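You operate a simulated robot arm through the tools that you are given. There is no shell and no other tool.

You run a simulated robot arm. Do the job below in one go: nothing can be reset, and whatever is moved stays where it is left.

TASK
Take the wooden brush from the top of the wooden table and leave it in the blue bin. Take the brown tape roll and put it on the top of the small table. Take the white packet from the top of the wooden table and leave it in the done tray. Do these in any order.

Only the result counts: the job must be done as asked and must still hold three seconds after the hand-in. Knocking over, shifting, dropping, spilling or breaking anything else fails it.

THE ROBOT
A 7-joint arm with a two-finger parallel gripper on a trunk, on a base that moves. Base frame: it is fixed to the floor where the robot stands at the start and does not move with it; the origin is under the middle of the robot, x ahead of it, y to its left, z up. Readings come in m, degrees, newtons and seconds.
It reaches about 1.058 m from its shoulder. Its first joint turns from -166.0 to 166.0 degrees. Places, roughly: blue bin [1.25, 2.5, 1]; brown tape roll (10x10x3 cm) [1.5, 2.7, 0.8]; done tray (23x19 cm) [0.54, 2.68, 0.8]; top of the small table [2.9, 2.4, 0.8]; white packet [1.75, 2.5, 0.75]; wooden brush [0.75, 2.5, 0.75]. Payload 4.4 kg.
The TCP is the grasp point between the finger pads, 0.023 m short of the fingertips. In the tool frame z runs along the fingers and y along their closing line. The gripper opens to 0.094 m. The fingers are 0.038 m wide and 0.01 m thick; the gripper's body (0.054 by 0.096 m) begins 0.039 m behind the TCP.
Orientation is that of the tool frame in the base frame, as [roll, pitch, yaw] about the fixed x, y, z axes, in that order (R = Rz(yaw) Ry(pitch) Rx(roll)). With the fingers straight down and closing along the base's y, the tool's x points along the base's -x, its y along +y and its z along -z.

THE INTERFACE
- The arm moves only by the tool move_arm. Its argument "moves" is a list of rows, each an object of numbers (a shift or turn left out is 0, a gripper value left out holds the last): "wx", "wy", "wz": the turn, a rotation vector about the tool's x, y, z in units of 8 degrees (1.0 is 8 degrees); "tx", "ty", "tz": the shift along the tool's x, y, z in units of 25 mm (1.0 is 25 mm); "fingers": the opening, from 0 (shut) to 1 (fully open). In form: [{"wx": .., "wy": .., "wz": .., "tx": .., "ty": .., "tz": .., "fingers": ..}, ...]. A call has 1 to 20 rows; each row shifts and turns the commanded pose from where the row before left it, along the tool's axes as they then stand. A call with a number of a shift or a turn outside -1 to 1 is refused whole. Each row takes 0.2 s and may step no farther than 0.05 m and 8.6 degrees from the row before; otherwise, or with a gripper value out of range, the whole call is refused. Where a pose cannot be reached the arm comes as near as it can. A force on the tool above 40 N (or 10 N above the force at the start of the call, whichever is more), or a blocked arm, ends the call early, and 0.2 s more pass. Each finger travels about 0.108 m/s and halts on what it meets, pressing with about 36 N; the grip force reading is that of the motor and also rises with nothing between the fingers. The clock runs only during rows and for 0.2 s after the last one: add rows that do not move to give the fingers time. It gives the time, the measured TCP pose, the force on the tool (base axes), the opening and the grip force at its end, in the units of the frame above (readings bear some noise), with the torque about the TCP (base axes, N m) and any sound that the robot's microphone picked up, and new pictures: "pictures" is both (left out), scene, wrist or none.
- Cameras (640 x 400 px; columns grow to the right, rows downward): "scene" is now at [0.1947, 0.2034, 1.4816]; the picture's right is [-0.18, -0.98, 0.00], its down [-0.54, 0.10, -0.84] and it looks along [0.82, -0.15, -0.55] (base axes); focal length 262 px, centre (320, 200). "wrist" rides on the gripper at [0.086, 0.016, -0.074] in the tool frame; the picture's right is [-0.18, 0.98, 0.00], its down [-0.58, -0.11, -0.81] and it looks along [-0.79, -0.15, 0.59] (tool axes); focal length 243 px, centre (320, 200). There is no depth. A picture from a camera that has moved, and an enlarged one, comes with that camera's place and axes in the base frame and with its lens. The place of the scene camera against the robot may be out by one fixed shift of up to 0.025 m in any direction.
- steer(legs): drives the robot by 1 to 6 legs, each [ahead, left, turn to the left] in m, m and degrees, along the robot's own axes; the way and the turn of a leg run together, so that a leg with both is an arc; at most 1.5 m and 180 degrees a leg. The arm and the cameras ride along, it lands a little off, and it stops where it bumps. It gives what a move gives, and a new picture of the scene camera.
- turn_head(pan, tilt): turns the head with the scene camera to pan (to the left, within 120 degrees either way) and tilt (down, from -29 to 69), counted from straight ahead of the robot. It gives what a move gives, and a new picture of the scene camera.
- close_up(camera, box): a new picture of the part [left, top, right, bottom] of that camera's present view, enlarged. The clock stands still meanwhile.
- hand_in(): hands the job in; it is judged then, once.

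Nothing tells you exact positions but the pictures and the camera data. Unless the task says otherwise, let go and move clear before handing in.

The tools are called after "Emit:" by a JSON object that holds its "method" and its "body". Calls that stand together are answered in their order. move_arm: Moves the arm, as the interface text tells. Its arguments: {"type":"object","properties":{"moves":{"type":"array","items":{"type":"object","properties":{"wx":{"type":"number"},"wy":{"type":"number"},"wz":{"type":"number"},"tx":{"type":"number"},"ty":{"type":"number"},"tz":{"type":"number"},"fingers":{"type":"number"}}}},"pictures":{"type":"string","enum":["both","scene","wrist","none"]}},"required":["moves"]} The other tools are called the same way: steer (legs) drives the base; turn_head (pan, tilt) turns the head that bears the scene camera; close_up (camera, box) takes an enlarged picture of a part of a camera's view; hand_in () hands the job in.

At the start:

```text
clock: 0.0
position: [0.6153, -0.1566, 1.0688]
tool_rot: [-180.0, 0.0, -180.0]
wrist_force: [0.3, 0.3, 0.4]
moment: [0.0, 0.03, 0.01]
width: 0.0942
finger_force: 0.0
robot x, y, heading: [-0.002, 0.0017, 0.1]
head pan, tilt (commanded): [-10.6, 33.1]
```

scene: 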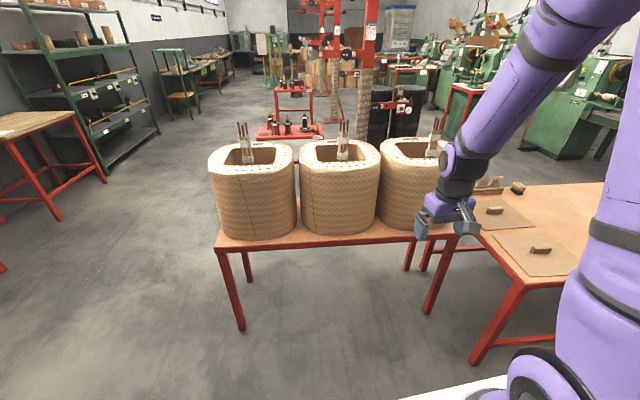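
wrist: 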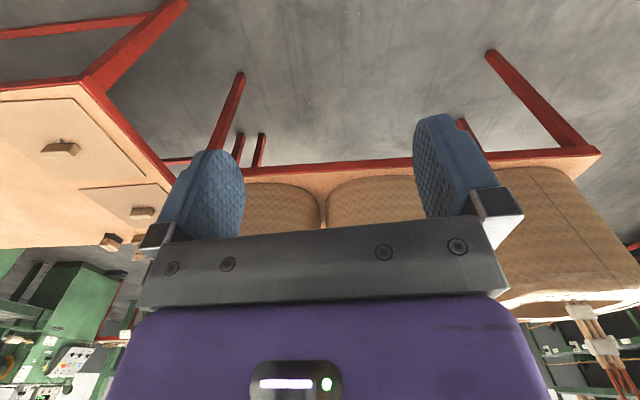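

I see a workshop with a table holding three woven bins straight ahead; the job's objects are about 2.5 m to the left. I will turn the head left to look there first.

Emit:
{"method": "turn_head", "body": {"pan": 60, "tilt": 25}}

```text
clock: 1.4
position: [0.6145, -0.1564, 1.0687]
tool_rot: [180.0, 0.0, -179.9]
wrist_force: [0.8, -0.7, 0.1]
moment: [0.0, -0.01, -0.04]
width: 0.094
finger_force: 0.0
robot x, y, heading: [0.0026, 0.0017, 0.1]
head pan, tilt (commanded): [60.0, 25.0]
camera scene: at [0.1533, 0.2996, 1.4944], right [0.87, -0.5, 0.0], down [-0.21, -0.37, -0.91], along [0.45, 0.78, -0.42], focal length 262 px, centre (320, 200)
```

scene: 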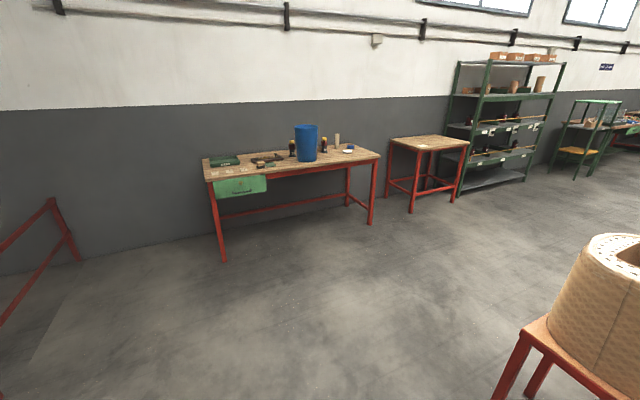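

Emit:
{"method": "close_up", "body": {"camera": "scene", "box": [190, 110, 390, 235]}}

Emit:
{"method": "close_up", "body": {"camera": "scene", "box": [370, 110, 490, 220]}}

```text
3.20 times, centred on (290, 172) of scene
camera zoom: at [0.1533, 0.2996, 1.4944], right [0.87, -0.5, 0.0], down [-0.21, -0.37, -0.91], along [0.45, 0.78, -0.42], focal length 839 px, centre (416, 288)
```

zoom: 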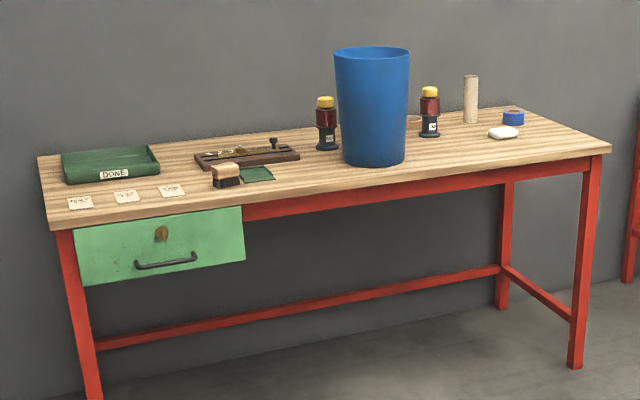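

```text
3.64 times, centred on (430, 165) of scene
camera zoom: at [0.1533, 0.2996, 1.4944], right [0.87, -0.5, 0.0], down [-0.21, -0.37, -0.91], along [0.45, 0.78, -0.42], focal length 954 px, centre (-80, 327)
```

zoom: 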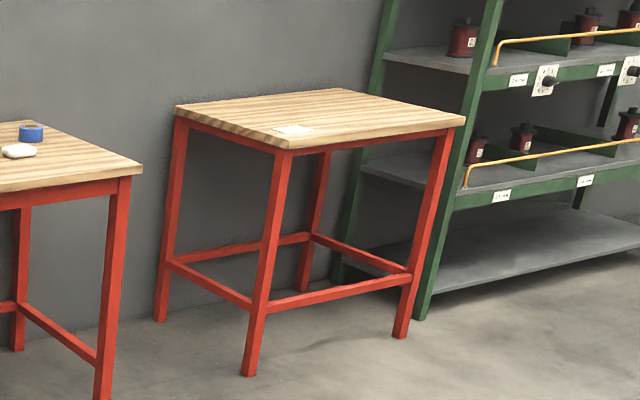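

The wooden table is to the left, with DONE tray, brush, blue bin, a white packet and a blue tape roll visible; the brown roll seems to be hidden behind the bin. I'll check the clearance on the left/behind before turning the base.

Emit:
{"method": "turn_head", "body": {"pan": 118, "tilt": 40}}

Emit:
{"method": "turn_head", "body": {"pan": -110, "tilt": 45}}

```text
clock: 2.7
position: [0.6147, -0.1572, 1.0689]
tool_rot: [-180.0, 0.0, 180.0]
wrist_force: [1.4, -0.5, 0.4]
moment: [-0.03, 0.01, 0.03]
width: 0.094
finger_force: 0.0
robot x, y, heading: [-0.0015, 0.0039, -0.0]
head pan, tilt (commanded): [118.0, 40.0]
camera scene: at [0.0674, 0.295, 1.4712], right [0.88, 0.47, 0.0], down [0.3, -0.57, -0.77], along [-0.36, 0.68, -0.64], focal length 262 px, centre (320, 200)
```

scene: 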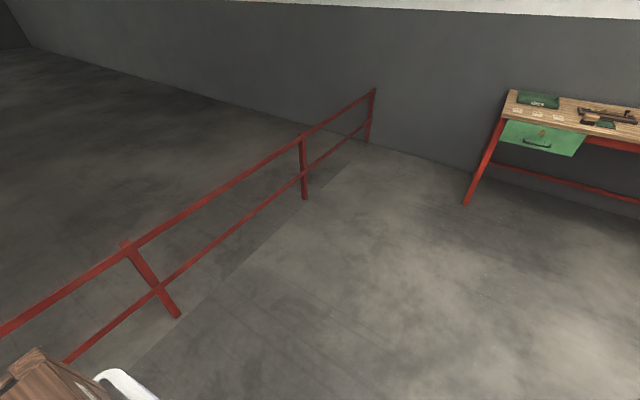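

```text
clock: 5.9
position: [0.6163, -0.1564, 1.0687]
tool_rot: [-180.0, 0.0, 179.9]
wrist_force: [0.3, -0.2, -0.5]
moment: [-0.01, -0.02, -0.01]
width: 0.0938
finger_force: 0.0
robot x, y, heading: [0.0013, 0.0, 0.3]
head pan, tilt (commanded): [-110.0, 45.0]
camera scene: at [0.0794, 0.1434, 1.4639], right [-0.94, 0.34, 0.0], down [0.24, 0.66, -0.71], along [-0.24, -0.66, -0.71], focal length 262 px, centre (320, 200)
```

scene: 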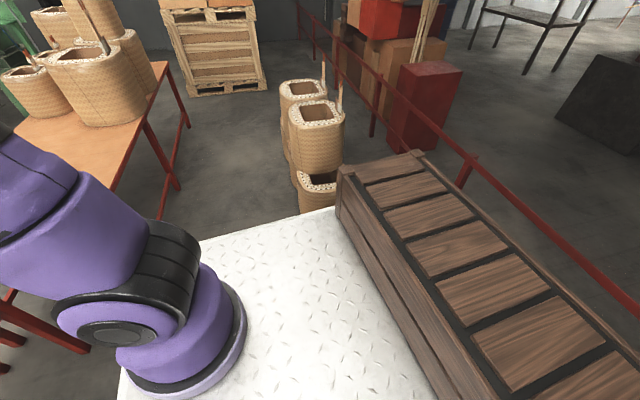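

A wooden crate and a white plate are right beside the robot; I need to know whether they belong to it and how big its footprint is, so I look down around it.

Emit:
{"method": "turn_head", "body": {"pan": -60, "tilt": 69}}

Emit:
{"method": "turn_head", "body": {"pan": 0, "tilt": 69}}

Emit:
{"method": "turn_head", "body": {"pan": 90, "tilt": 69}}

Emit:
{"method": "turn_head", "body": {"pan": 120, "tilt": 60}}

```text
clock: 7.1
position: [0.6147, -0.1575, 1.0688]
tool_rot: [180.0, 0.0, 179.9]
wrist_force: [0.6, 0.4, -0.2]
moment: [0.02, -0.04, -0.01]
width: 0.0939
finger_force: 0.1
robot x, y, heading: [-0.0014, -0.0002, 0.2]
head pan, tilt (commanded): [-60.0, 68.8]
camera scene: at [0.1351, 0.1714, 1.435], right [-0.87, -0.5, 0.0], down [-0.47, 0.81, -0.36], along [0.18, -0.31, -0.93], focal length 262 px, centre (320, 200)
```

scene: 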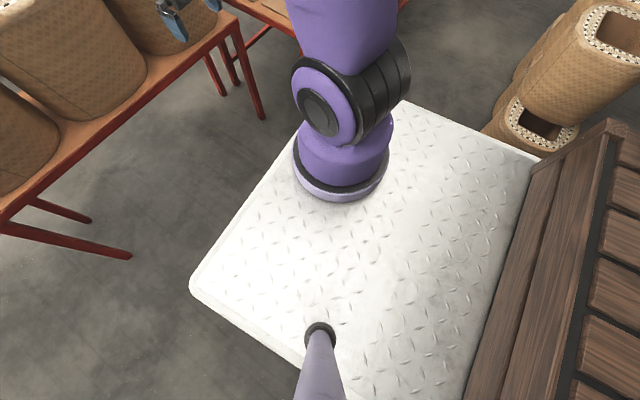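

```text
clock: 8.4
position: [0.6161, -0.158, 1.0693]
tool_rot: [-179.9, 0.0, -179.9]
wrist_force: [-0.3, 0.2, 0.5]
moment: [0.03, -0.03, 0.02]
width: 0.0938
finger_force: 0.1
robot x, y, heading: [0.0009, -0.0001, -0.0]
head pan, tilt (commanded): [0.0, 68.8]
camera scene: at [0.1631, 0.2198, 1.435], right [0.0, -1.0, 0.0], down [-0.93, 0.0, -0.36], along [0.36, 0.0, -0.93], focal length 262 px, centre (320, 200)
```

scene: 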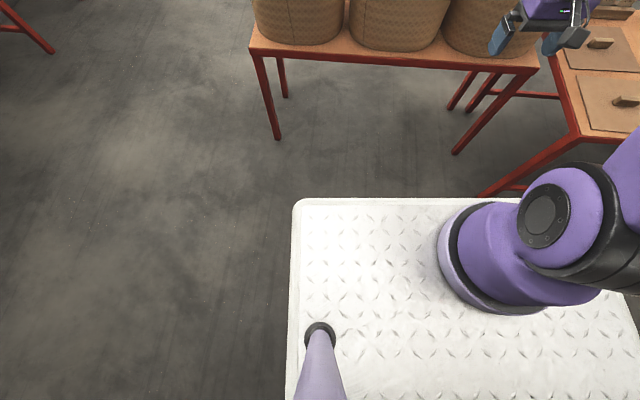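

```text
clock: 10.1
position: [0.6159, -0.1564, 1.0692]
tool_rot: [-180.0, 0.0, -180.0]
wrist_force: [0.6, -0.4, -0.1]
moment: [-0.01, 0.0, -0.01]
width: 0.0939
finger_force: 0.1
robot x, y, heading: [-0.0016, -0.001, 0.1]
head pan, tilt (commanded): [90.0, 68.8]
camera scene: at [0.1072, 0.2758, 1.435], right [1.0, 0.0, 0.0], down [0.0, -0.93, -0.36], along [0.0, 0.36, -0.93], focal length 262 px, centre (320, 200)
```

scene: 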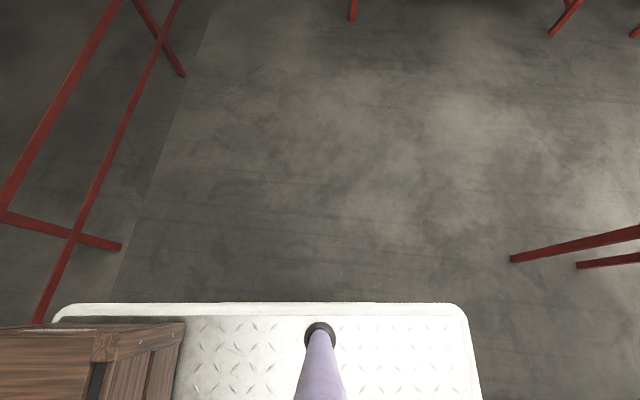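

```text
clock: 11.0
position: [0.6142, -0.1569, 1.068]
tool_rot: [-179.9, 0.1, 180.0]
wrist_force: [0.2, -0.4, 0.7]
moment: [-0.04, 0.01, 0.02]
width: 0.0942
finger_force: 0.0
robot x, y, heading: [-0.0002, 0.0033, -0.1]
head pan, tilt (commanded): [120.0, 60.0]
camera scene: at [0.0739, 0.2776, 1.4444], right [0.87, 0.5, 0.0], down [0.43, -0.75, -0.5], along [-0.25, 0.43, -0.87], focal length 262 px, centre (320, 200)
```

scene: 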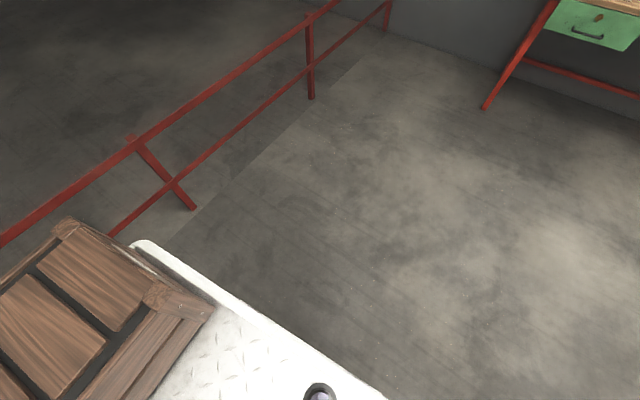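

The robot is a cart roughly 0.76 × 0.54 m with a plate at about 0.9 m (arm base near its front right), and the floor toward the wooden table is clear. I'll turn left to face the table, drive up partway and look again.

Emit:
{"method": "turn_head", "body": {"pan": 0, "tilt": 30}}

Emit:
{"method": "steer", "body": {"legs": [[0, 0, 90], [1.2, 0, 0]]}}

```text
clock: 13.0
position: [0.6143, -0.1563, 1.0686]
tool_rot: [-180.0, 0.0, 180.0]
wrist_force: [-0.4, 0.1, 0.4]
moment: [-0.01, 0.0, 0.05]
width: 0.0939
finger_force: 0.0
robot x, y, heading: [-0.0011, -0.0003, -0.4]
head pan, tilt (commanded): [0.0, 30.0]
camera scene: at [0.1977, 0.2199, 1.4865], right [0.0, -1.0, 0.0], down [-0.5, 0.0, -0.87], along [0.87, 0.0, -0.5], focal length 262 px, centre (320, 200)
```

scene: 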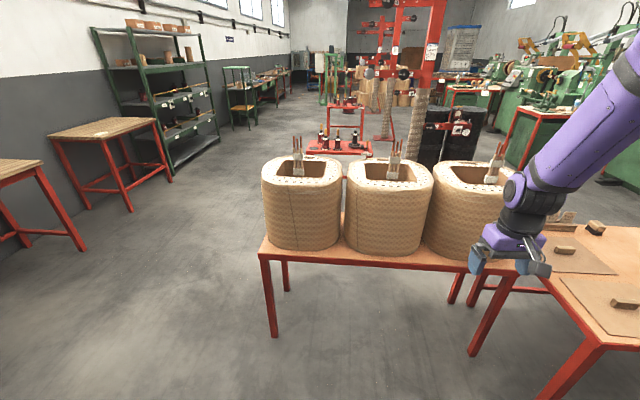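

```text
clock: 23.0
position: [0.1192, 1.8365, 1.0692]
tool_rot: [-179.9, 0.0, -88.6]
wrist_force: [-0.1, -0.4, -0.1]
moment: [-0.02, 0.0, -0.02]
width: 0.094
finger_force: 0.1
robot x, y, heading: [-0.0233, 1.2172, 91.3]
head pan, tilt (commanded): [0.0, 30.0]
camera scene: at [-0.2553, 1.3874, 1.4865], right [1.0, 0.02, 0.0], down [0.01, -0.5, -0.87], along [-0.02, 0.87, -0.5], focal length 262 px, centre (320, 200)
```

scene: 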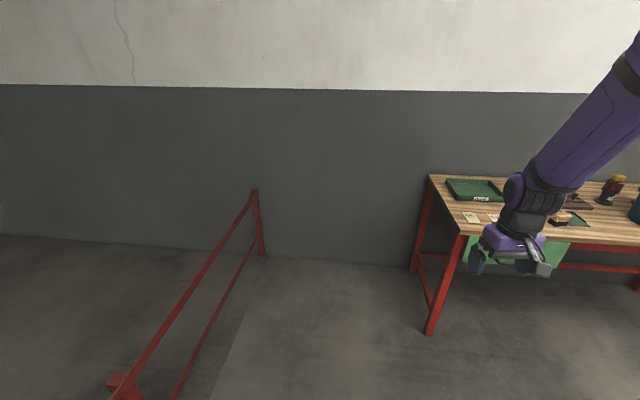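

The drive was accurate and the table is ahead to the right. I slide to the right so that the brush and bin are in front of me.

Emit:
{"method": "steer", "body": {"legs": [[0, -0.87, -1.3]]}}

```text
clock: 27.7
position: [1.009, 1.8397, 1.0695]
tool_rot: [-180.0, 0.0, -90.2]
wrist_force: [0.6, 0.6, 0.5]
moment: [0.03, -0.01, 0.0]
width: 0.0939
finger_force: 0.2
robot x, y, heading: [0.8501, 1.2228, 89.6]
head pan, tilt (commanded): [0.0, 30.0]
camera scene: at [0.6231, 1.4016, 1.4865], right [1.0, 0.0, 0.0], down [0.0, -0.5, -0.87], along [0.0, 0.87, -0.5], focal length 262 px, centre (320, 200)
```

scene: 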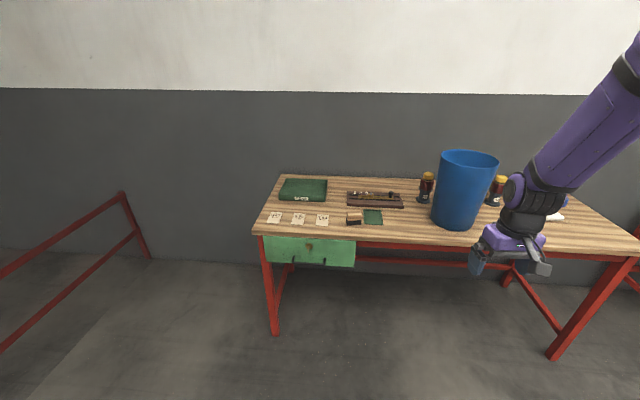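

The table front runs slightly askew (about −5°) relative to my frame. Let me look closely at the objects from here.

Emit:
{"method": "close_up", "body": {"camera": "scene", "box": [250, 140, 450, 265]}}

Emit:
{"method": "close_up", "body": {"camera": "scene", "box": [400, 135, 640, 285]}}

```text
3.20 times, centred on (350, 202) of scene
camera zoom: at [0.6231, 1.4016, 1.4865], right [1.0, 0.0, 0.0], down [0.0, -0.5, -0.87], along [0.0, 0.87, -0.5], focal length 839 px, centre (224, 192)
```

zoom: 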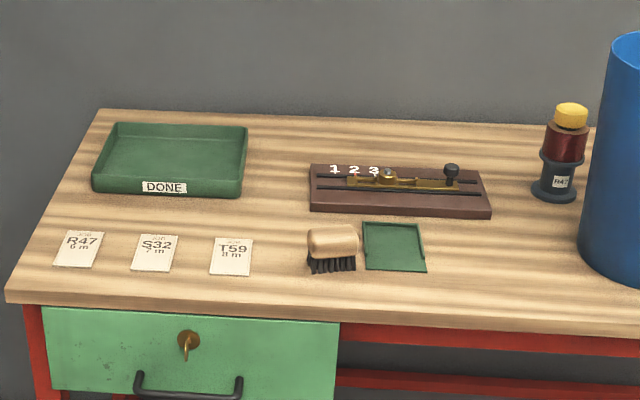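

```text
2.67 times, centred on (520, 210) of scene
camera zoom: at [0.6231, 1.4016, 1.4865], right [1.0, 0.0, 0.0], down [0.0, -0.5, -0.87], along [0.0, 0.87, -0.5], focal length 699 px, centre (-213, 173)
```

zoom: 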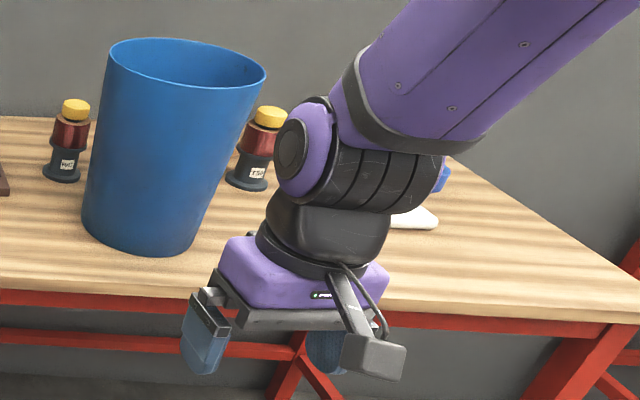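

I'll check the wrist camera view from here to cross-check object positions and table height.

Emit:
{"method": "close_up", "body": {"camera": "wrist", "box": [0, 0, 640, 400]}}

Emit:
{"method": "close_up", "body": {"camera": "scene", "box": [450, 210, 570, 285]}}

```text
1.00 times, centred on (320, 200) of wrist (not enlarged: the box is as wide or as high as the picture)
camera zoom: at [0.9922, 1.7545, 1.1443], right [-0.98, 0.19, 0.0], down [0.11, 0.58, 0.81], along [0.15, 0.79, -0.59], focal length 243 px, centre (320, 200)
```

zoom: 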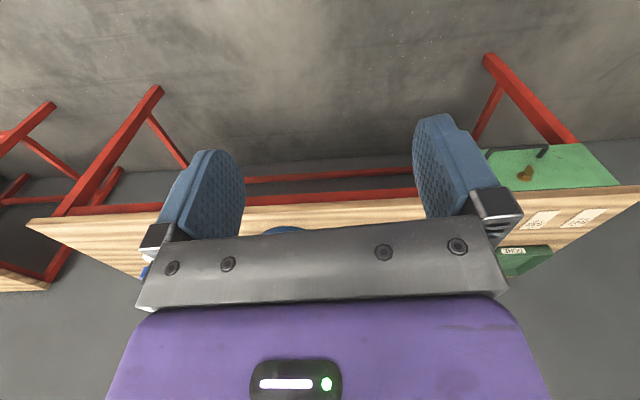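

```text
5.33 times, centred on (510, 248) of scene
camera zoom: at [0.6231, 1.4016, 1.4865], right [1.0, 0.0, 0.0], down [0.0, -0.5, -0.87], along [0.0, 0.87, -0.5], focal length 1398 px, centre (-693, -53)
```

zoom: 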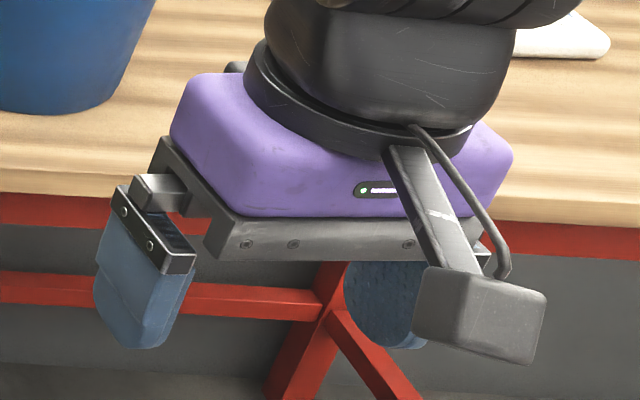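

The scene camera seems offset by roughly 2 cm (the gripper shows up to the right of where it's predicted), so I'll keep that in mind. I raise the arm so it clears the bin, then square up to the table and drive nearer.

Emit:
{"method": "move_arm", "body": {"moves": [{"tz": -1}, {"tz": -1}, {"tz": -1}, {"tz": -1}, {"tz": -1}, {"tz": -1}, {"tz": -1}], "pictures": "none"}}

Emit:
{"method": "steer", "body": {"legs": [[0, 0, -4.4], [0.4, 0, 0]]}}

```text
clock: 29.3
position: [1.0095, 1.8406, 1.2439]
tool_rot: [180.0, -0.1, -90.1]
wrist_force: [1.1, 0.6, -0.1]
moment: [-0.01, -0.02, 0.02]
width: 0.0941
finger_force: 0.1
robot x, y, heading: [0.8518, 1.2257, 89.6]
head pan, tilt (commanded): [0.0, 30.0]
```

```text
clock: 32.2
position: [1.086, 2.2234, 1.2434]
tool_rot: [180.0, 0.1, -94.4]
wrist_force: [0.3, 0.0, 0.5]
moment: [0.03, -0.03, -0.01]
width: 0.0938
finger_force: 0.1
robot x, y, heading: [0.8791, 1.6214, 85.4]
head pan, tilt (commanded): [0.0, 30.0]
camera scene: at [0.6691, 1.8144, 1.4865], right [1.0, -0.08, 0.0], down [-0.04, -0.5, -0.87], along [0.07, 0.86, -0.5], focal length 262 px, centre (320, 200)
```

scene: 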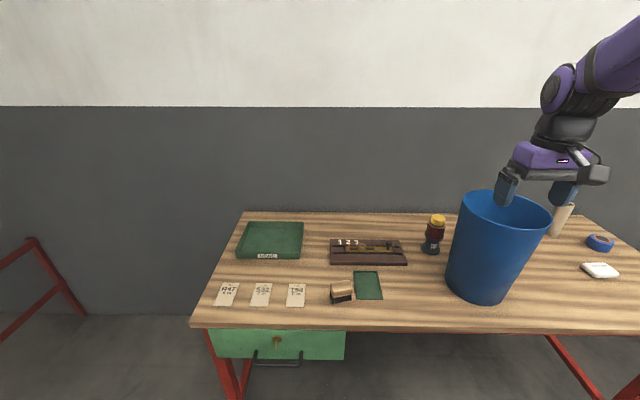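

I'm now squared up with the table, brush ahead to the left and the bin ahead to the right. Close-ups of the brush and of the right side follow.

Emit:
{"method": "close_up", "body": {"camera": "scene", "box": [300, 255, 400, 318]}}

Emit:
{"method": "close_up", "body": {"camera": "scene", "box": [440, 180, 640, 305]}}

```text
6.35 times, centred on (350, 286) of scene
camera zoom: at [0.6691, 1.8144, 1.4865], right [1.0, -0.08, 0.0], down [-0.04, -0.5, -0.87], along [0.07, 0.86, -0.5], focal length 1665 px, centre (130, -349)
```

zoom: 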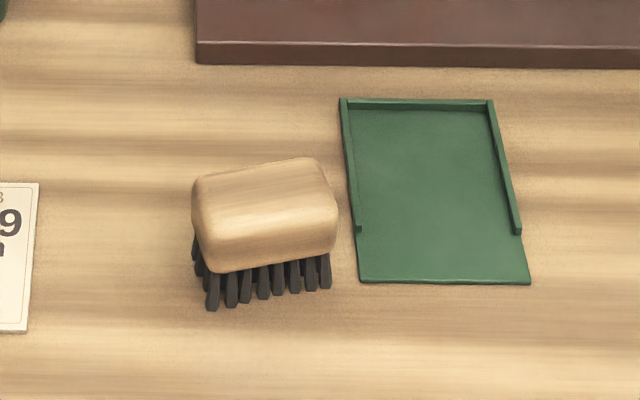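

```text
3.20 times, centred on (540, 242) of scene
camera zoom: at [0.6691, 1.8144, 1.4865], right [1.0, -0.08, 0.0], down [-0.04, -0.5, -0.87], along [0.07, 0.86, -0.5], focal length 839 px, centre (-384, 64)
```

zoom: 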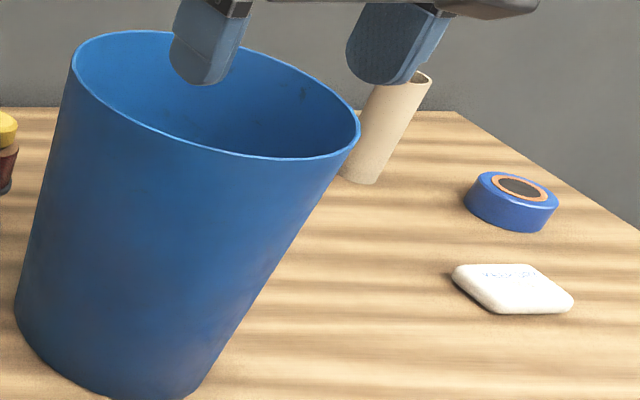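

The brush lies about 0.17 m left of and 0.75 m ahead of the robot (table top near z≈0.81), turned about 19° counter-clockwise, with the dustpan just to its right. I'll bring the gripper above it and turn it so that the fingers close across the short side.

Emit:
{"method": "move_arm", "body": {"moves": [{"tx": -0.389, "ty": 0.95, "tz": 0.6}, {"tx": -0.389, "ty": 0.95, "tz": 0.6}, {"tx": -0.389, "ty": 0.95, "tz": 0.6}, {"tx": -0.389, "ty": 0.95, "tz": 0.6}, {"tx": -0.389, "ty": 0.95, "tz": 0.6}, {"tx": -0.389, "ty": 0.95, "tz": 0.6}, {"tx": -0.389, "ty": 0.95, "tz": 0.6}, {"tx": -0.389, "ty": 0.95, "tz": 0.6}, {"tx": -0.389, "ty": 0.95, "tz": 0.6}, {"tx": -0.389, "ty": 0.95, "tz": 0.6}, {"tx": -0.389, "ty": 0.95, "tz": 0.6}, {"tx": -0.389, "ty": 0.95, "tz": 0.6}, {"tx": -0.389, "ty": 0.95, "tz": 0.6}, {"tx": -0.389, "ty": 0.95, "tz": 0.6}], "pictures": "none"}}

Emit:
{"method": "move_arm", "body": {"moves": [{"wz": 0.99}, {"wz": 0.99}, {"wz": 0.99}, {"wz": 0.99}, {"wz": 0.99}, {"wz": 0.99}, {"wz": 0.99}, {"wz": 0.99}, {"wz": 0.99}], "pictures": "both"}}

```text
clock: 35.2
position: [0.7644, 2.3827, 1.0354]
tool_rot: [-180.0, 0.0, -94.6]
wrist_force: [1.3, -0.4, 0.3]
moment: [0.03, 0.02, -0.03]
width: 0.0937
finger_force: 0.0
robot x, y, heading: [0.8824, 1.6224, 85.6]
head pan, tilt (commanded): [0.0, 30.0]
```

```text
clock: 37.2
position: [0.7628, 2.3839, 1.035]
tool_rot: [-180.0, 0.0, -165.8]
wrist_force: [1.0, 0.1, -0.1]
moment: [0.0, -0.03, 0.01]
width: 0.094
finger_force: 0.0
robot x, y, heading: [0.882, 1.6218, 85.7]
head pan, tilt (commanded): [0.0, 30.0]
camera scene: at [0.6692, 1.8145, 1.4865], right [1.0, -0.08, 0.0], down [-0.04, -0.5, -0.87], along [0.07, 0.86, -0.5], focal length 262 px, centre (320, 200)
camera wrist: at [0.6743, 2.3792, 1.1094], right [-0.06, 1.0, 0.0], down [0.59, 0.04, 0.81], along [0.8, 0.05, -0.59], focal length 243 px, centre (320, 200)
```

scene: 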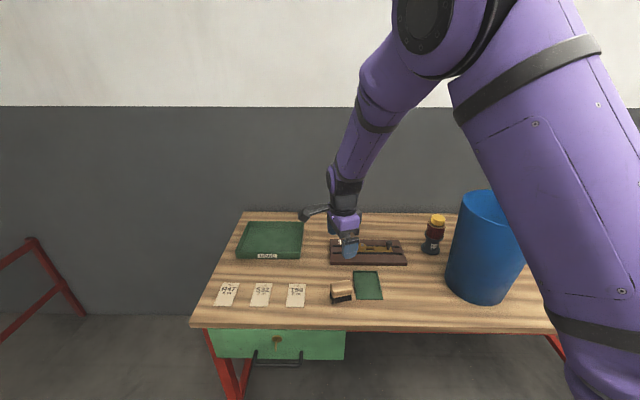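
wrist: 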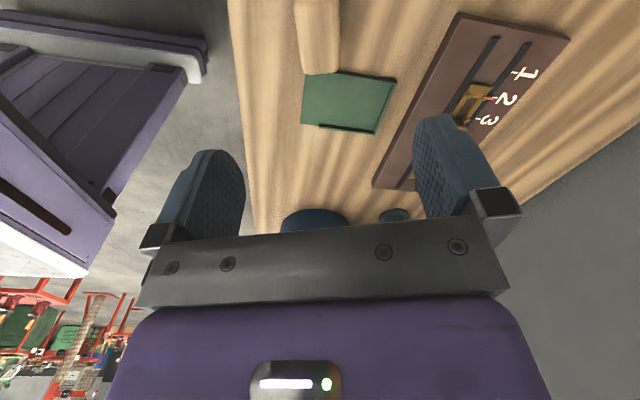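

The gripper is right over the brush; the wrist view puts the brush centre at about (0.769, 2.384) with its long axis ~9.5° off base x. I'll trim the yaw and position slightly and go down 10 cm to check again.

Emit:
{"method": "move_arm", "body": {"moves": [{"wz": 0.58}, {"tx": -0.23, "tz": 1}, {"tz": 1}, {"tz": 1}, {"tz": 1}], "pictures": "both"}}

Emit:
{"method": "close_up", "body": {"camera": "scene", "box": [290, 200, 410, 320]}}

```text
clock: 38.4
position: [0.7699, 2.384, 0.9337]
tool_rot: [180.0, 0.0, -170.4]
wrist_force: [0.7, 0.1, -0.2]
moment: [0.0, -0.01, -0.04]
width: 0.094
finger_force: 0.0
robot x, y, heading: [0.8826, 1.624, 85.4]
head pan, tilt (commanded): [0.0, 30.0]
camera scene: at [0.6692, 1.8141, 1.4865], right [1.0, -0.08, 0.0], down [-0.04, -0.5, -0.87], along [0.07, 0.86, -0.5], focal length 262 px, centre (320, 200)
camera wrist: at [0.6807, 2.3869, 1.0092], right [0.02, 1.0, 0.0], down [0.59, -0.01, 0.81], along [0.81, -0.01, -0.59], focal length 243 px, centre (320, 200)
```

scene: 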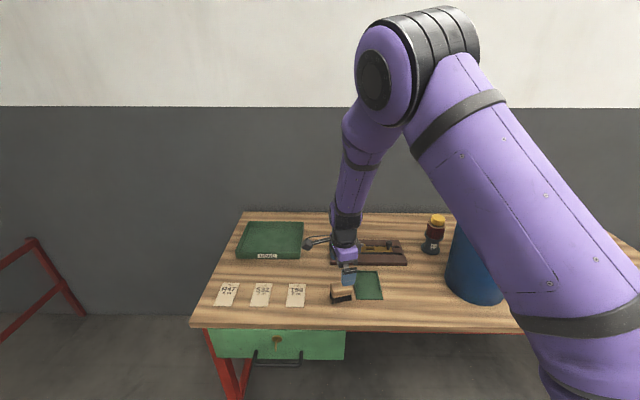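
wrist: 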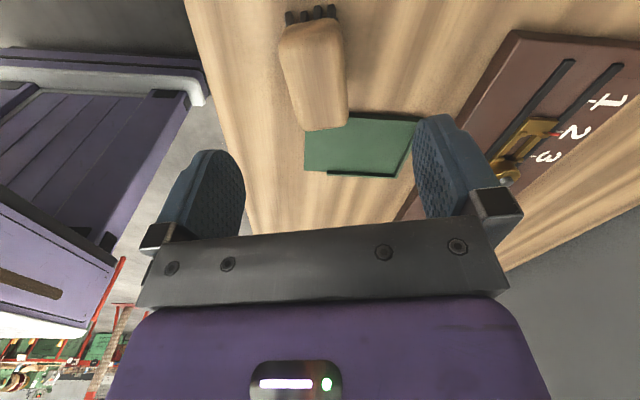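

```text
3.33 times, centred on (350, 260) of scene
camera zoom: at [0.6692, 1.8141, 1.4865], right [1.0, -0.08, 0.0], down [-0.04, -0.5, -0.87], along [0.07, 0.86, -0.5], focal length 874 px, centre (220, 0)
```

zoom: 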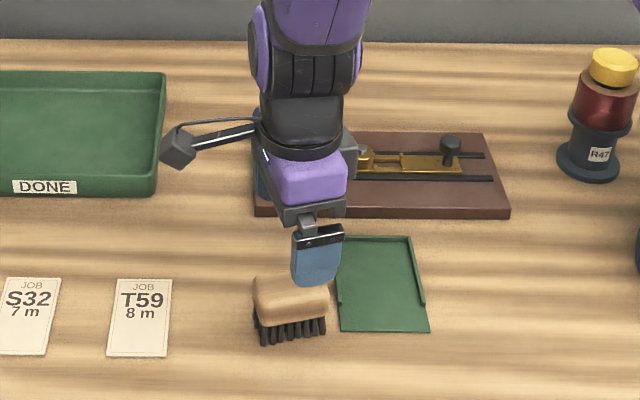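

The wrist view confirms brush centre ≈ (0.768, 2.386) and table top ≈ 0.815. I descend to z≈0.85 and close the fingers on the wooden block.

Emit:
{"method": "move_arm", "body": {"moves": [{"tz": 1}, {"tz": 1}, {"tz": 0.7}, {"tz": 0.6}, {}], "pictures": "both"}}

Emit:
{"method": "close_up", "body": {"camera": "scene", "box": [290, 200, 410, 320]}}

```text
clock: 39.6
position: [0.7686, 2.3854, 0.8529]
tool_rot: [180.0, -0.1, -170.2]
wrist_force: [-0.3, -0.6, 0.0]
moment: [0.02, -0.03, -0.01]
width: 0.0939
finger_force: 0.1
robot x, y, heading: [0.8819, 1.619, 85.6]
head pan, tilt (commanded): [0.0, 30.0]
camera scene: at [0.6691, 1.8144, 1.4865], right [1.0, -0.08, 0.0], down [-0.04, -0.5, -0.87], along [0.07, 0.86, -0.5], focal length 262 px, centre (320, 200)
camera wrist: at [0.6801, 2.3873, 0.9267], right [0.02, 1.0, 0.0], down [0.59, -0.01, 0.81], along [0.81, -0.01, -0.59], focal length 243 px, centre (320, 200)
```

scene: 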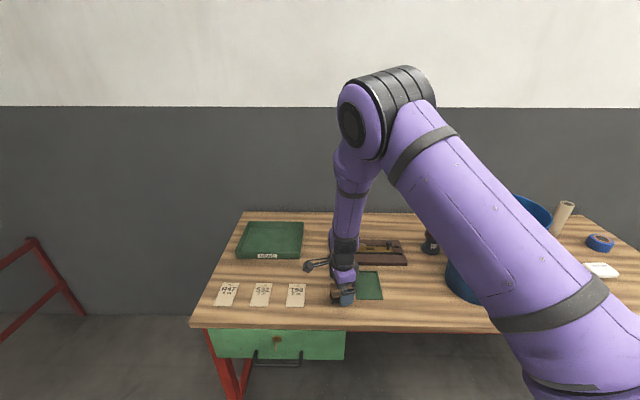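
wrist: 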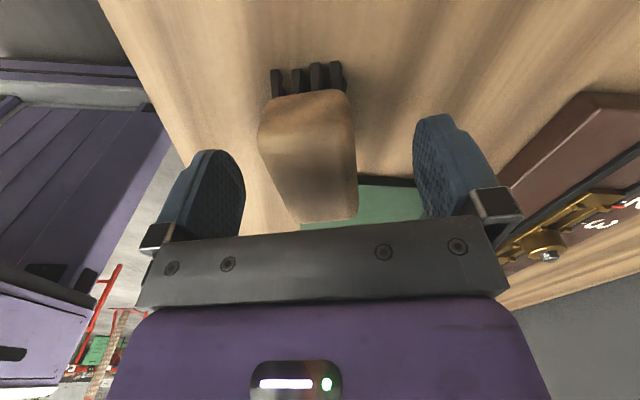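

```text
3.33 times, centred on (350, 260) of scene
camera zoom: at [0.6691, 1.8144, 1.4865], right [1.0, -0.08, 0.0], down [-0.04, -0.5, -0.87], along [0.07, 0.86, -0.5], focal length 874 px, centre (220, 0)
```

zoom: 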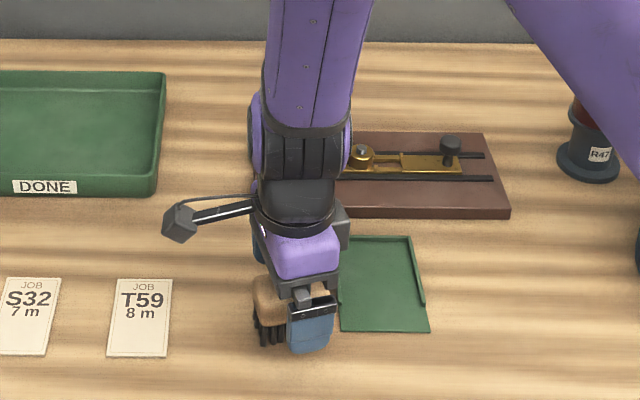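

The fingers straddle the brush with it centred. Closing now.

Emit:
{"method": "move_arm", "body": {"moves": [{"fingers": 0}, {"fingers": 0}, {"fingers": 0}, {"fingers": 0}], "pictures": "wrist"}}

```text
clock: 40.6
position: [0.7688, 2.3838, 0.8505]
tool_rot: [-180.0, -0.1, -170.4]
wrist_force: [-0.5, -0.1, 0.4]
moment: [-0.01, 0.01, 0.01]
width: 0.0392
finger_force: 36.3
robot x, y, heading: [0.8787, 1.6215, 85.5]
head pan, tilt (commanded): [0.0, 30.0]
camera wrist: at [0.68, 2.3873, 0.9267], right [0.02, 1.0, 0.0], down [0.59, -0.01, 0.81], along [0.81, -0.01, -0.59], focal length 243 px, centre (320, 200)
```

wrist: 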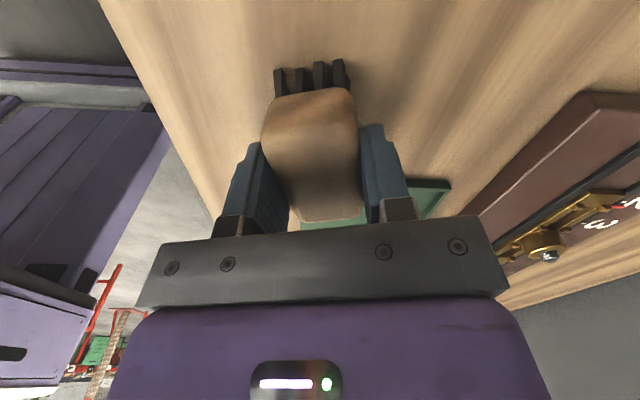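

The brush is held (width 39 mm). I lift it straight up to about z = 1.23, well above the bin's rim (≈1.10).

Emit:
{"method": "move_arm", "body": {"moves": [{"tz": -0.5}, {"tz": -1}, {"tz": -1}, {"tz": -1}, {"tz": -1}, {"tz": -1}, {"tz": -1}, {"tz": -1}, {"tz": -1}, {"tz": -1}, {"tz": -1}, {"tz": -1}, {"tz": -1}, {"tz": -1}, {"tz": -1}, {"tz": -1}], "pictures": "both"}}

```text
clock: 44.0
position: [0.7695, 2.3841, 1.2382]
tool_rot: [-180.0, 0.0, -170.4]
wrist_force: [-0.6, 0.6, 0.3]
moment: [-0.03, -0.02, -0.04]
width: 0.0391
finger_force: 35.8
robot x, y, heading: [0.8825, 1.6227, 85.8]
head pan, tilt (commanded): [0.0, 30.0]
camera scene: at [0.6689, 1.8147, 1.4864], right [1.0, -0.08, 0.0], down [-0.04, -0.5, -0.87], along [0.07, 0.86, -0.5], focal length 262 px, centre (320, 200)
camera wrist: at [0.6802, 2.3874, 1.3144], right [0.02, 1.0, 0.0], down [0.59, -0.01, 0.81], along [0.81, -0.01, -0.59], focal length 243 px, centre (320, 200)
```

scene: 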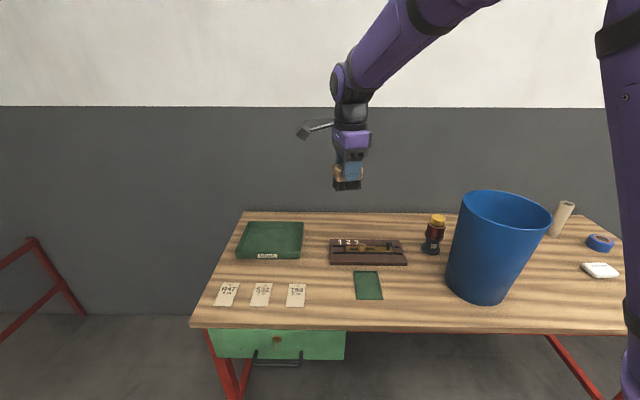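
wrist: 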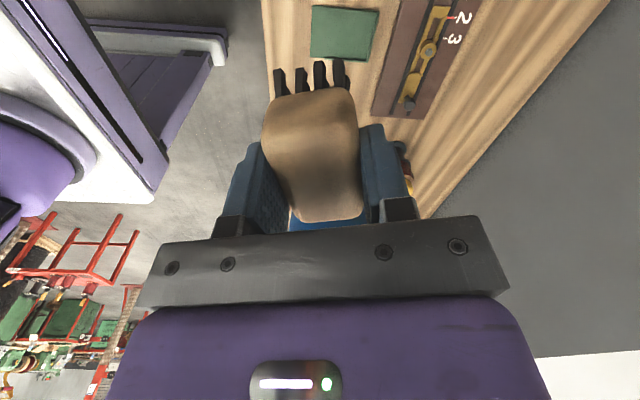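

The brush is securely held. I carry it across to above the bin at around (1.222, 2.406).

Emit:
{"method": "move_arm", "body": {"moves": [{"tx": -0.949, "ty": -0.114}, {"tx": -0.949, "ty": -0.114}, {"tx": -0.949, "ty": -0.114}, {"tx": -0.949, "ty": -0.114}, {"tx": -0.949, "ty": -0.114}, {"tx": -0.949, "ty": -0.114}, {"tx": -0.949, "ty": -0.114}, {"tx": -0.949, "ty": -0.114}, {"tx": -0.949, "ty": -0.114}, {"tx": -0.949, "ty": -0.114}, {"tx": -0.949, "ty": -0.114}, {"tx": -0.949, "ty": -0.114}, {"tx": -0.949, "ty": -0.114}, {"tx": -0.949, "ty": -0.114}, {"tx": -0.949, "ty": -0.114}, {"tx": -0.949, "ty": -0.114}, {"tx": -0.949, "ty": -0.114}, {"tx": -0.949, "ty": -0.114}, {"tx": -0.949, "ty": -0.114}], "pictures": "both"}}

Emit:
{"method": "close_up", "body": {"camera": "scene", "box": [420, 90, 600, 310]}}

```text
clock: 48.0
position: [1.2231, 2.4062, 1.2402]
tool_rot: [180.0, 0.0, -170.3]
wrist_force: [-1.2, 0.4, -0.8]
moment: [0.01, -0.02, 0.04]
width: 0.0392
finger_force: 36.2
robot x, y, heading: [0.881, 1.6216, 85.6]
head pan, tilt (commanded): [0.0, 30.0]
camera scene: at [0.6687, 1.8143, 1.4864], right [1.0, -0.08, 0.0], down [-0.04, -0.5, -0.87], along [0.07, 0.86, -0.5], focal length 262 px, centre (320, 200)
camera wrist: at [1.1339, 2.4088, 1.3143], right [0.02, 1.0, 0.0], down [0.59, -0.01, 0.81], along [0.81, -0.01, -0.59], focal length 243 px, centre (320, 200)
```

scene: 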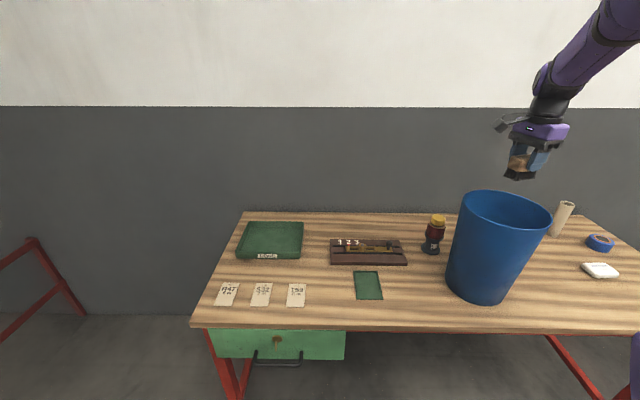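
wrist: 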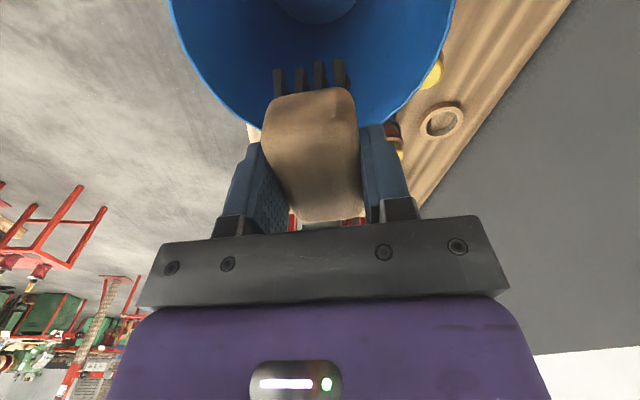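

```text
1.82 times, centred on (510, 200) of scene
camera zoom: at [0.6687, 1.8143, 1.4864], right [1.0, -0.08, 0.0], down [-0.04, -0.5, -0.87], along [0.07, 0.86, -0.5], focal length 477 px, centre (-26, 200)
```

zoom: 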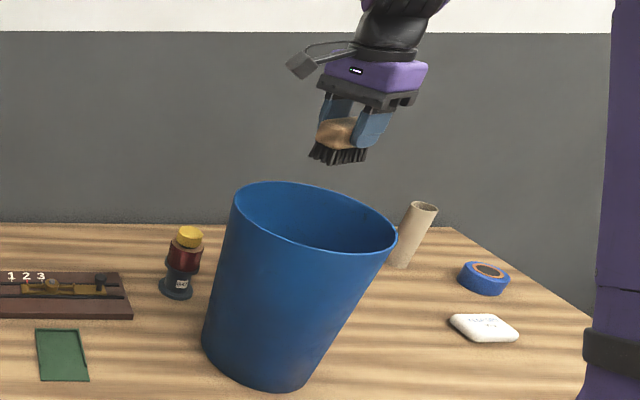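

The brush is centred over the bin opening (rim centre ≈ (1.215, 2.403), radius ≈ 0.105). I lower the fingers just inside the rim and let go.

Emit:
{"method": "move_arm", "body": {"moves": [{"tx": 0.32}, {"tz": 1}, {"tz": 1}, {"tz": 1}, {"tz": 1}, {"tz": 1}, {"tz": 1}, {}], "pictures": "both"}}

Emit:
{"method": "close_up", "body": {"camera": "scene", "box": [420, 90, 600, 310]}}

```text
clock: 49.8
position: [1.2136, 2.4042, 1.089]
tool_rot: [180.0, -0.1, -170.5]
wrist_force: [-0.4, -0.2, -0.1]
moment: [0.01, 0.01, 0.03]
width: 0.0396
finger_force: 36.2
robot x, y, heading: [0.8832, 1.6188, 85.5]
head pan, tilt (commanded): [0.0, 30.0]
camera scene: at [0.6691, 1.8144, 1.4865], right [1.0, -0.08, 0.0], down [-0.04, -0.5, -0.87], along [0.07, 0.86, -0.5], focal length 262 px, centre (320, 200)
camera wrist: at [1.1256, 2.4065, 1.1633], right [0.02, 1.0, 0.0], down [0.59, -0.01, 0.81], along [0.81, -0.01, -0.59], focal length 243 px, centre (320, 200)
```

scene: 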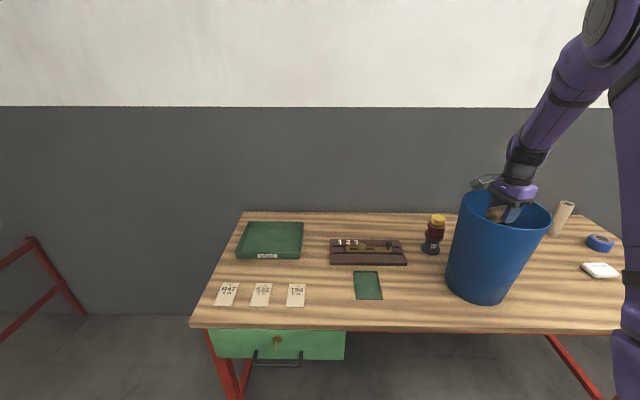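
wrist: 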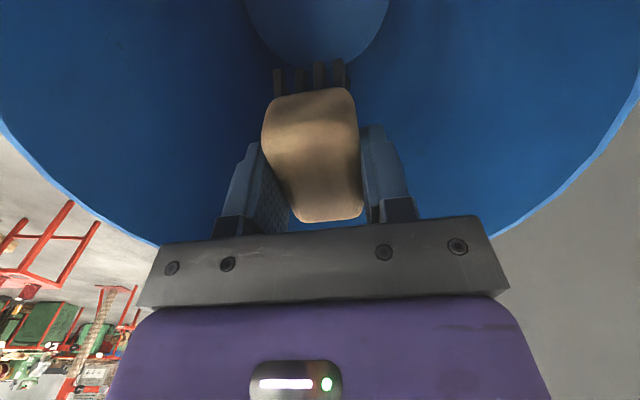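

```text
1.82 times, centred on (510, 200) of scene
camera zoom: at [0.6691, 1.8144, 1.4865], right [1.0, -0.08, 0.0], down [-0.04, -0.5, -0.87], along [0.07, 0.86, -0.5], focal length 477 px, centre (-26, 200)
```

zoom: 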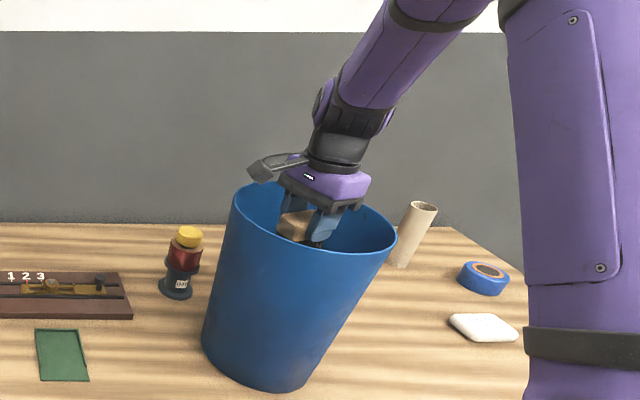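

The brush is inside the rim and centred over the bottom; I open the fingers, wait a moment, then rise.

Emit:
{"method": "move_arm", "body": {"moves": [{"fingers": 1}, {"fingers": 1}, {"fingers": 1}, {"fingers": 1}, {"tz": -1}, {"tz": -1}, {"tz": -1}, {"tz": -1}, {"tz": -1}, {"tz": -1}, {"tz": -1}], "pictures": "both"}}

Emit:
{"method": "close_up", "body": {"camera": "scene", "box": [420, 90, 600, 310]}}

```text
clock: 52.2
position: [1.2142, 2.4037, 1.2646]
tool_rot: [-179.9, 0.1, -170.3]
wrist_force: [0.5, 0.6, -0.2]
moment: [-0.04, 0.04, -0.04]
width: 0.094
finger_force: 0.1
robot x, y, heading: [0.8812, 1.6169, 85.6]
head pan, tilt (commanded): [0.0, 30.0]
camera scene: at [0.6692, 1.8147, 1.4865], right [1.0, -0.08, 0.0], down [-0.04, -0.5, -0.87], along [0.07, 0.86, -0.5], focal length 262 px, centre (320, 200)
camera wrist: at [1.1252, 2.4073, 1.3396], right [0.02, 1.0, 0.0], down [0.59, -0.01, 0.81], along [0.81, -0.01, -0.59], focal length 243 px, centre (320, 200)
```

scene: 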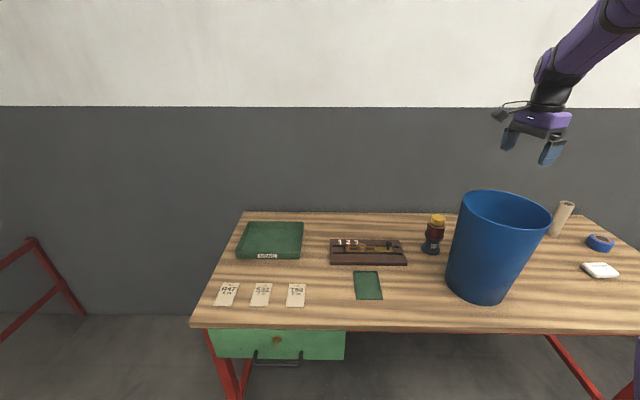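
wrist: 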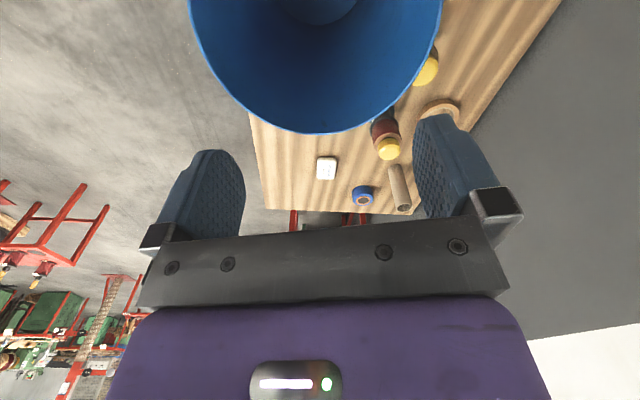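

```text
1.82 times, centred on (510, 200) of scene
camera zoom: at [0.6692, 1.8147, 1.4865], right [1.0, -0.08, 0.0], down [-0.04, -0.5, -0.87], along [0.07, 0.86, -0.5], focal length 477 px, centre (-26, 200)
```

zoom: 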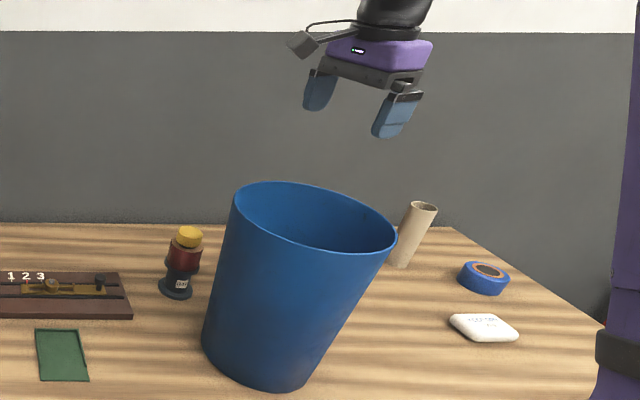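

The brush dropped into the bin without moving it, and the wrist view shows the brown roll at about (1.46, 2.68), behind the second spool. I slide right to get in front of it, then check the gap between robot and table.

Emit:
{"method": "steer", "body": {"legs": [[0, -0.5, 0]]}}

Emit:
{"method": "turn_head", "body": {"pan": 0, "tilt": 60}}

```text
clock: 55.1
position: [1.7167, 2.3638, 1.2648]
tool_rot: [180.0, 0.1, -170.7]
wrist_force: [0.2, 0.5, 0.9]
moment: [0.01, 0.03, -0.01]
width: 0.0938
finger_force: 0.1
robot x, y, heading: [1.3762, 1.5818, 85.4]
head pan, tilt (commanded): [0.0, 30.0]
camera scene: at [1.169, 1.7757, 1.4865], right [1.0, -0.08, 0.0], down [-0.04, -0.5, -0.87], along [0.07, 0.86, -0.5], focal length 262 px, centre (320, 200)
```

scene: 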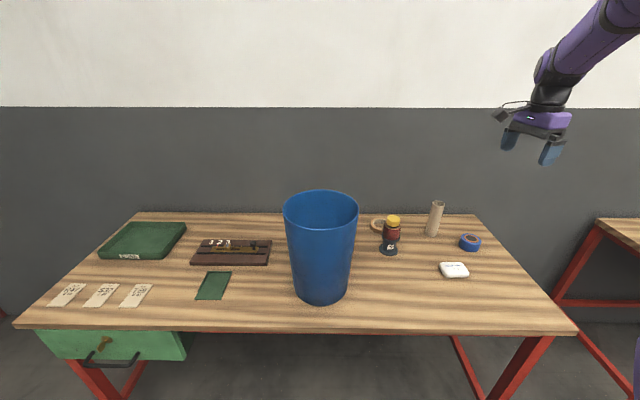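

```text
clock: 56.1
position: [1.7163, 2.3634, 1.2651]
tool_rot: [-179.9, 0.1, -170.6]
wrist_force: [0.8, 0.6, 0.2]
moment: [0.0, -0.01, 0.0]
width: 0.0939
finger_force: 0.1
robot x, y, heading: [1.3821, 1.5829, 85.3]
head pan, tilt (commanded): [0.0, 60.0]
camera scene: at [1.1671, 1.7521, 1.4444], right [1.0, -0.08, 0.0], down [-0.07, -0.86, -0.5], along [0.04, 0.5, -0.87], focal length 262 px, centre (320, 200)
```

scene: 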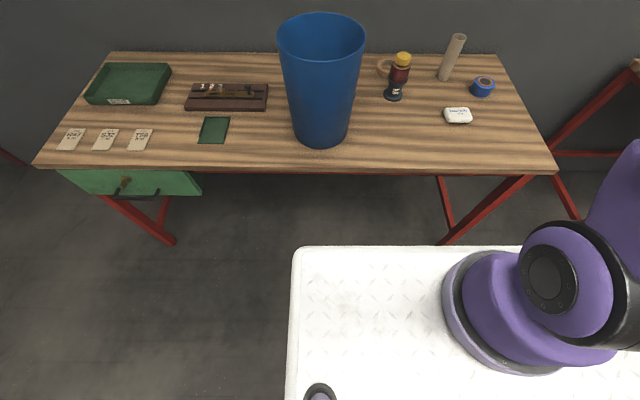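

The gap to the table is about 0.27 m, so I can go 0.15 m closer for better reach to the roll. Then I'll look at the roll from above.

Emit:
{"method": "steer", "body": {"legs": [[0.15, 0, 0]]}}

Emit:
{"method": "turn_head", "body": {"pan": -15, "tilt": 40}}

```text
clock: 57.5
position: [1.7284, 2.5134, 1.2645]
tool_rot: [-180.0, -0.1, -170.6]
wrist_force: [0.2, 0.8, 0.3]
moment: [0.05, 0.0, 0.02]
width: 0.094
finger_force: 0.0
robot x, y, heading: [1.3929, 1.7311, 85.3]
head pan, tilt (commanded): [0.0, 60.0]
camera scene: at [1.1793, 1.9013, 1.4444], right [1.0, -0.08, 0.0], down [-0.07, -0.86, -0.5], along [0.04, 0.5, -0.87], focal length 262 px, centre (320, 200)
```

scene: 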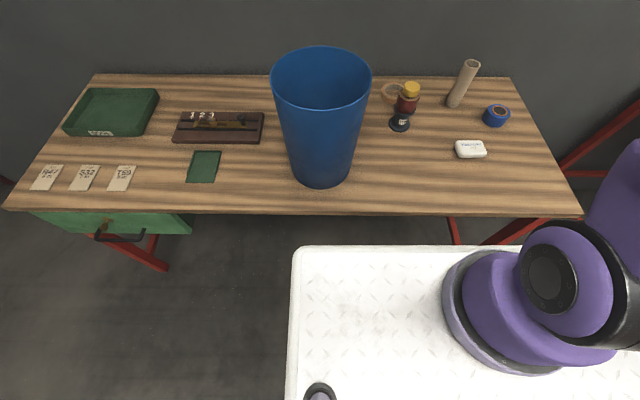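

```text
clock: 58.3
position: [1.7288, 2.5138, 1.2646]
tool_rot: [-179.9, 0.0, -170.7]
wrist_force: [0.0, -0.8, 0.5]
moment: [0.0, 0.0, -0.01]
width: 0.094
finger_force: 0.0
robot x, y, heading: [1.3946, 1.7305, 85.2]
head pan, tilt (commanded): [-15.0, 40.0]
camera scene: at [1.2024, 1.9149, 1.4711], right [0.94, -0.34, 0.0], down [-0.22, -0.61, -0.77], along [0.26, 0.72, -0.64], focal length 262 px, centre (320, 200)
```

scene: 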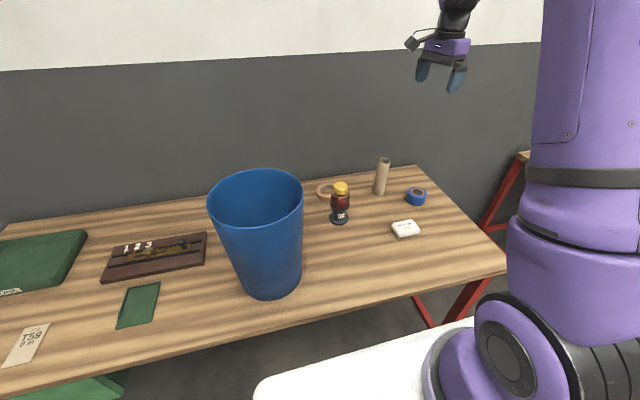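

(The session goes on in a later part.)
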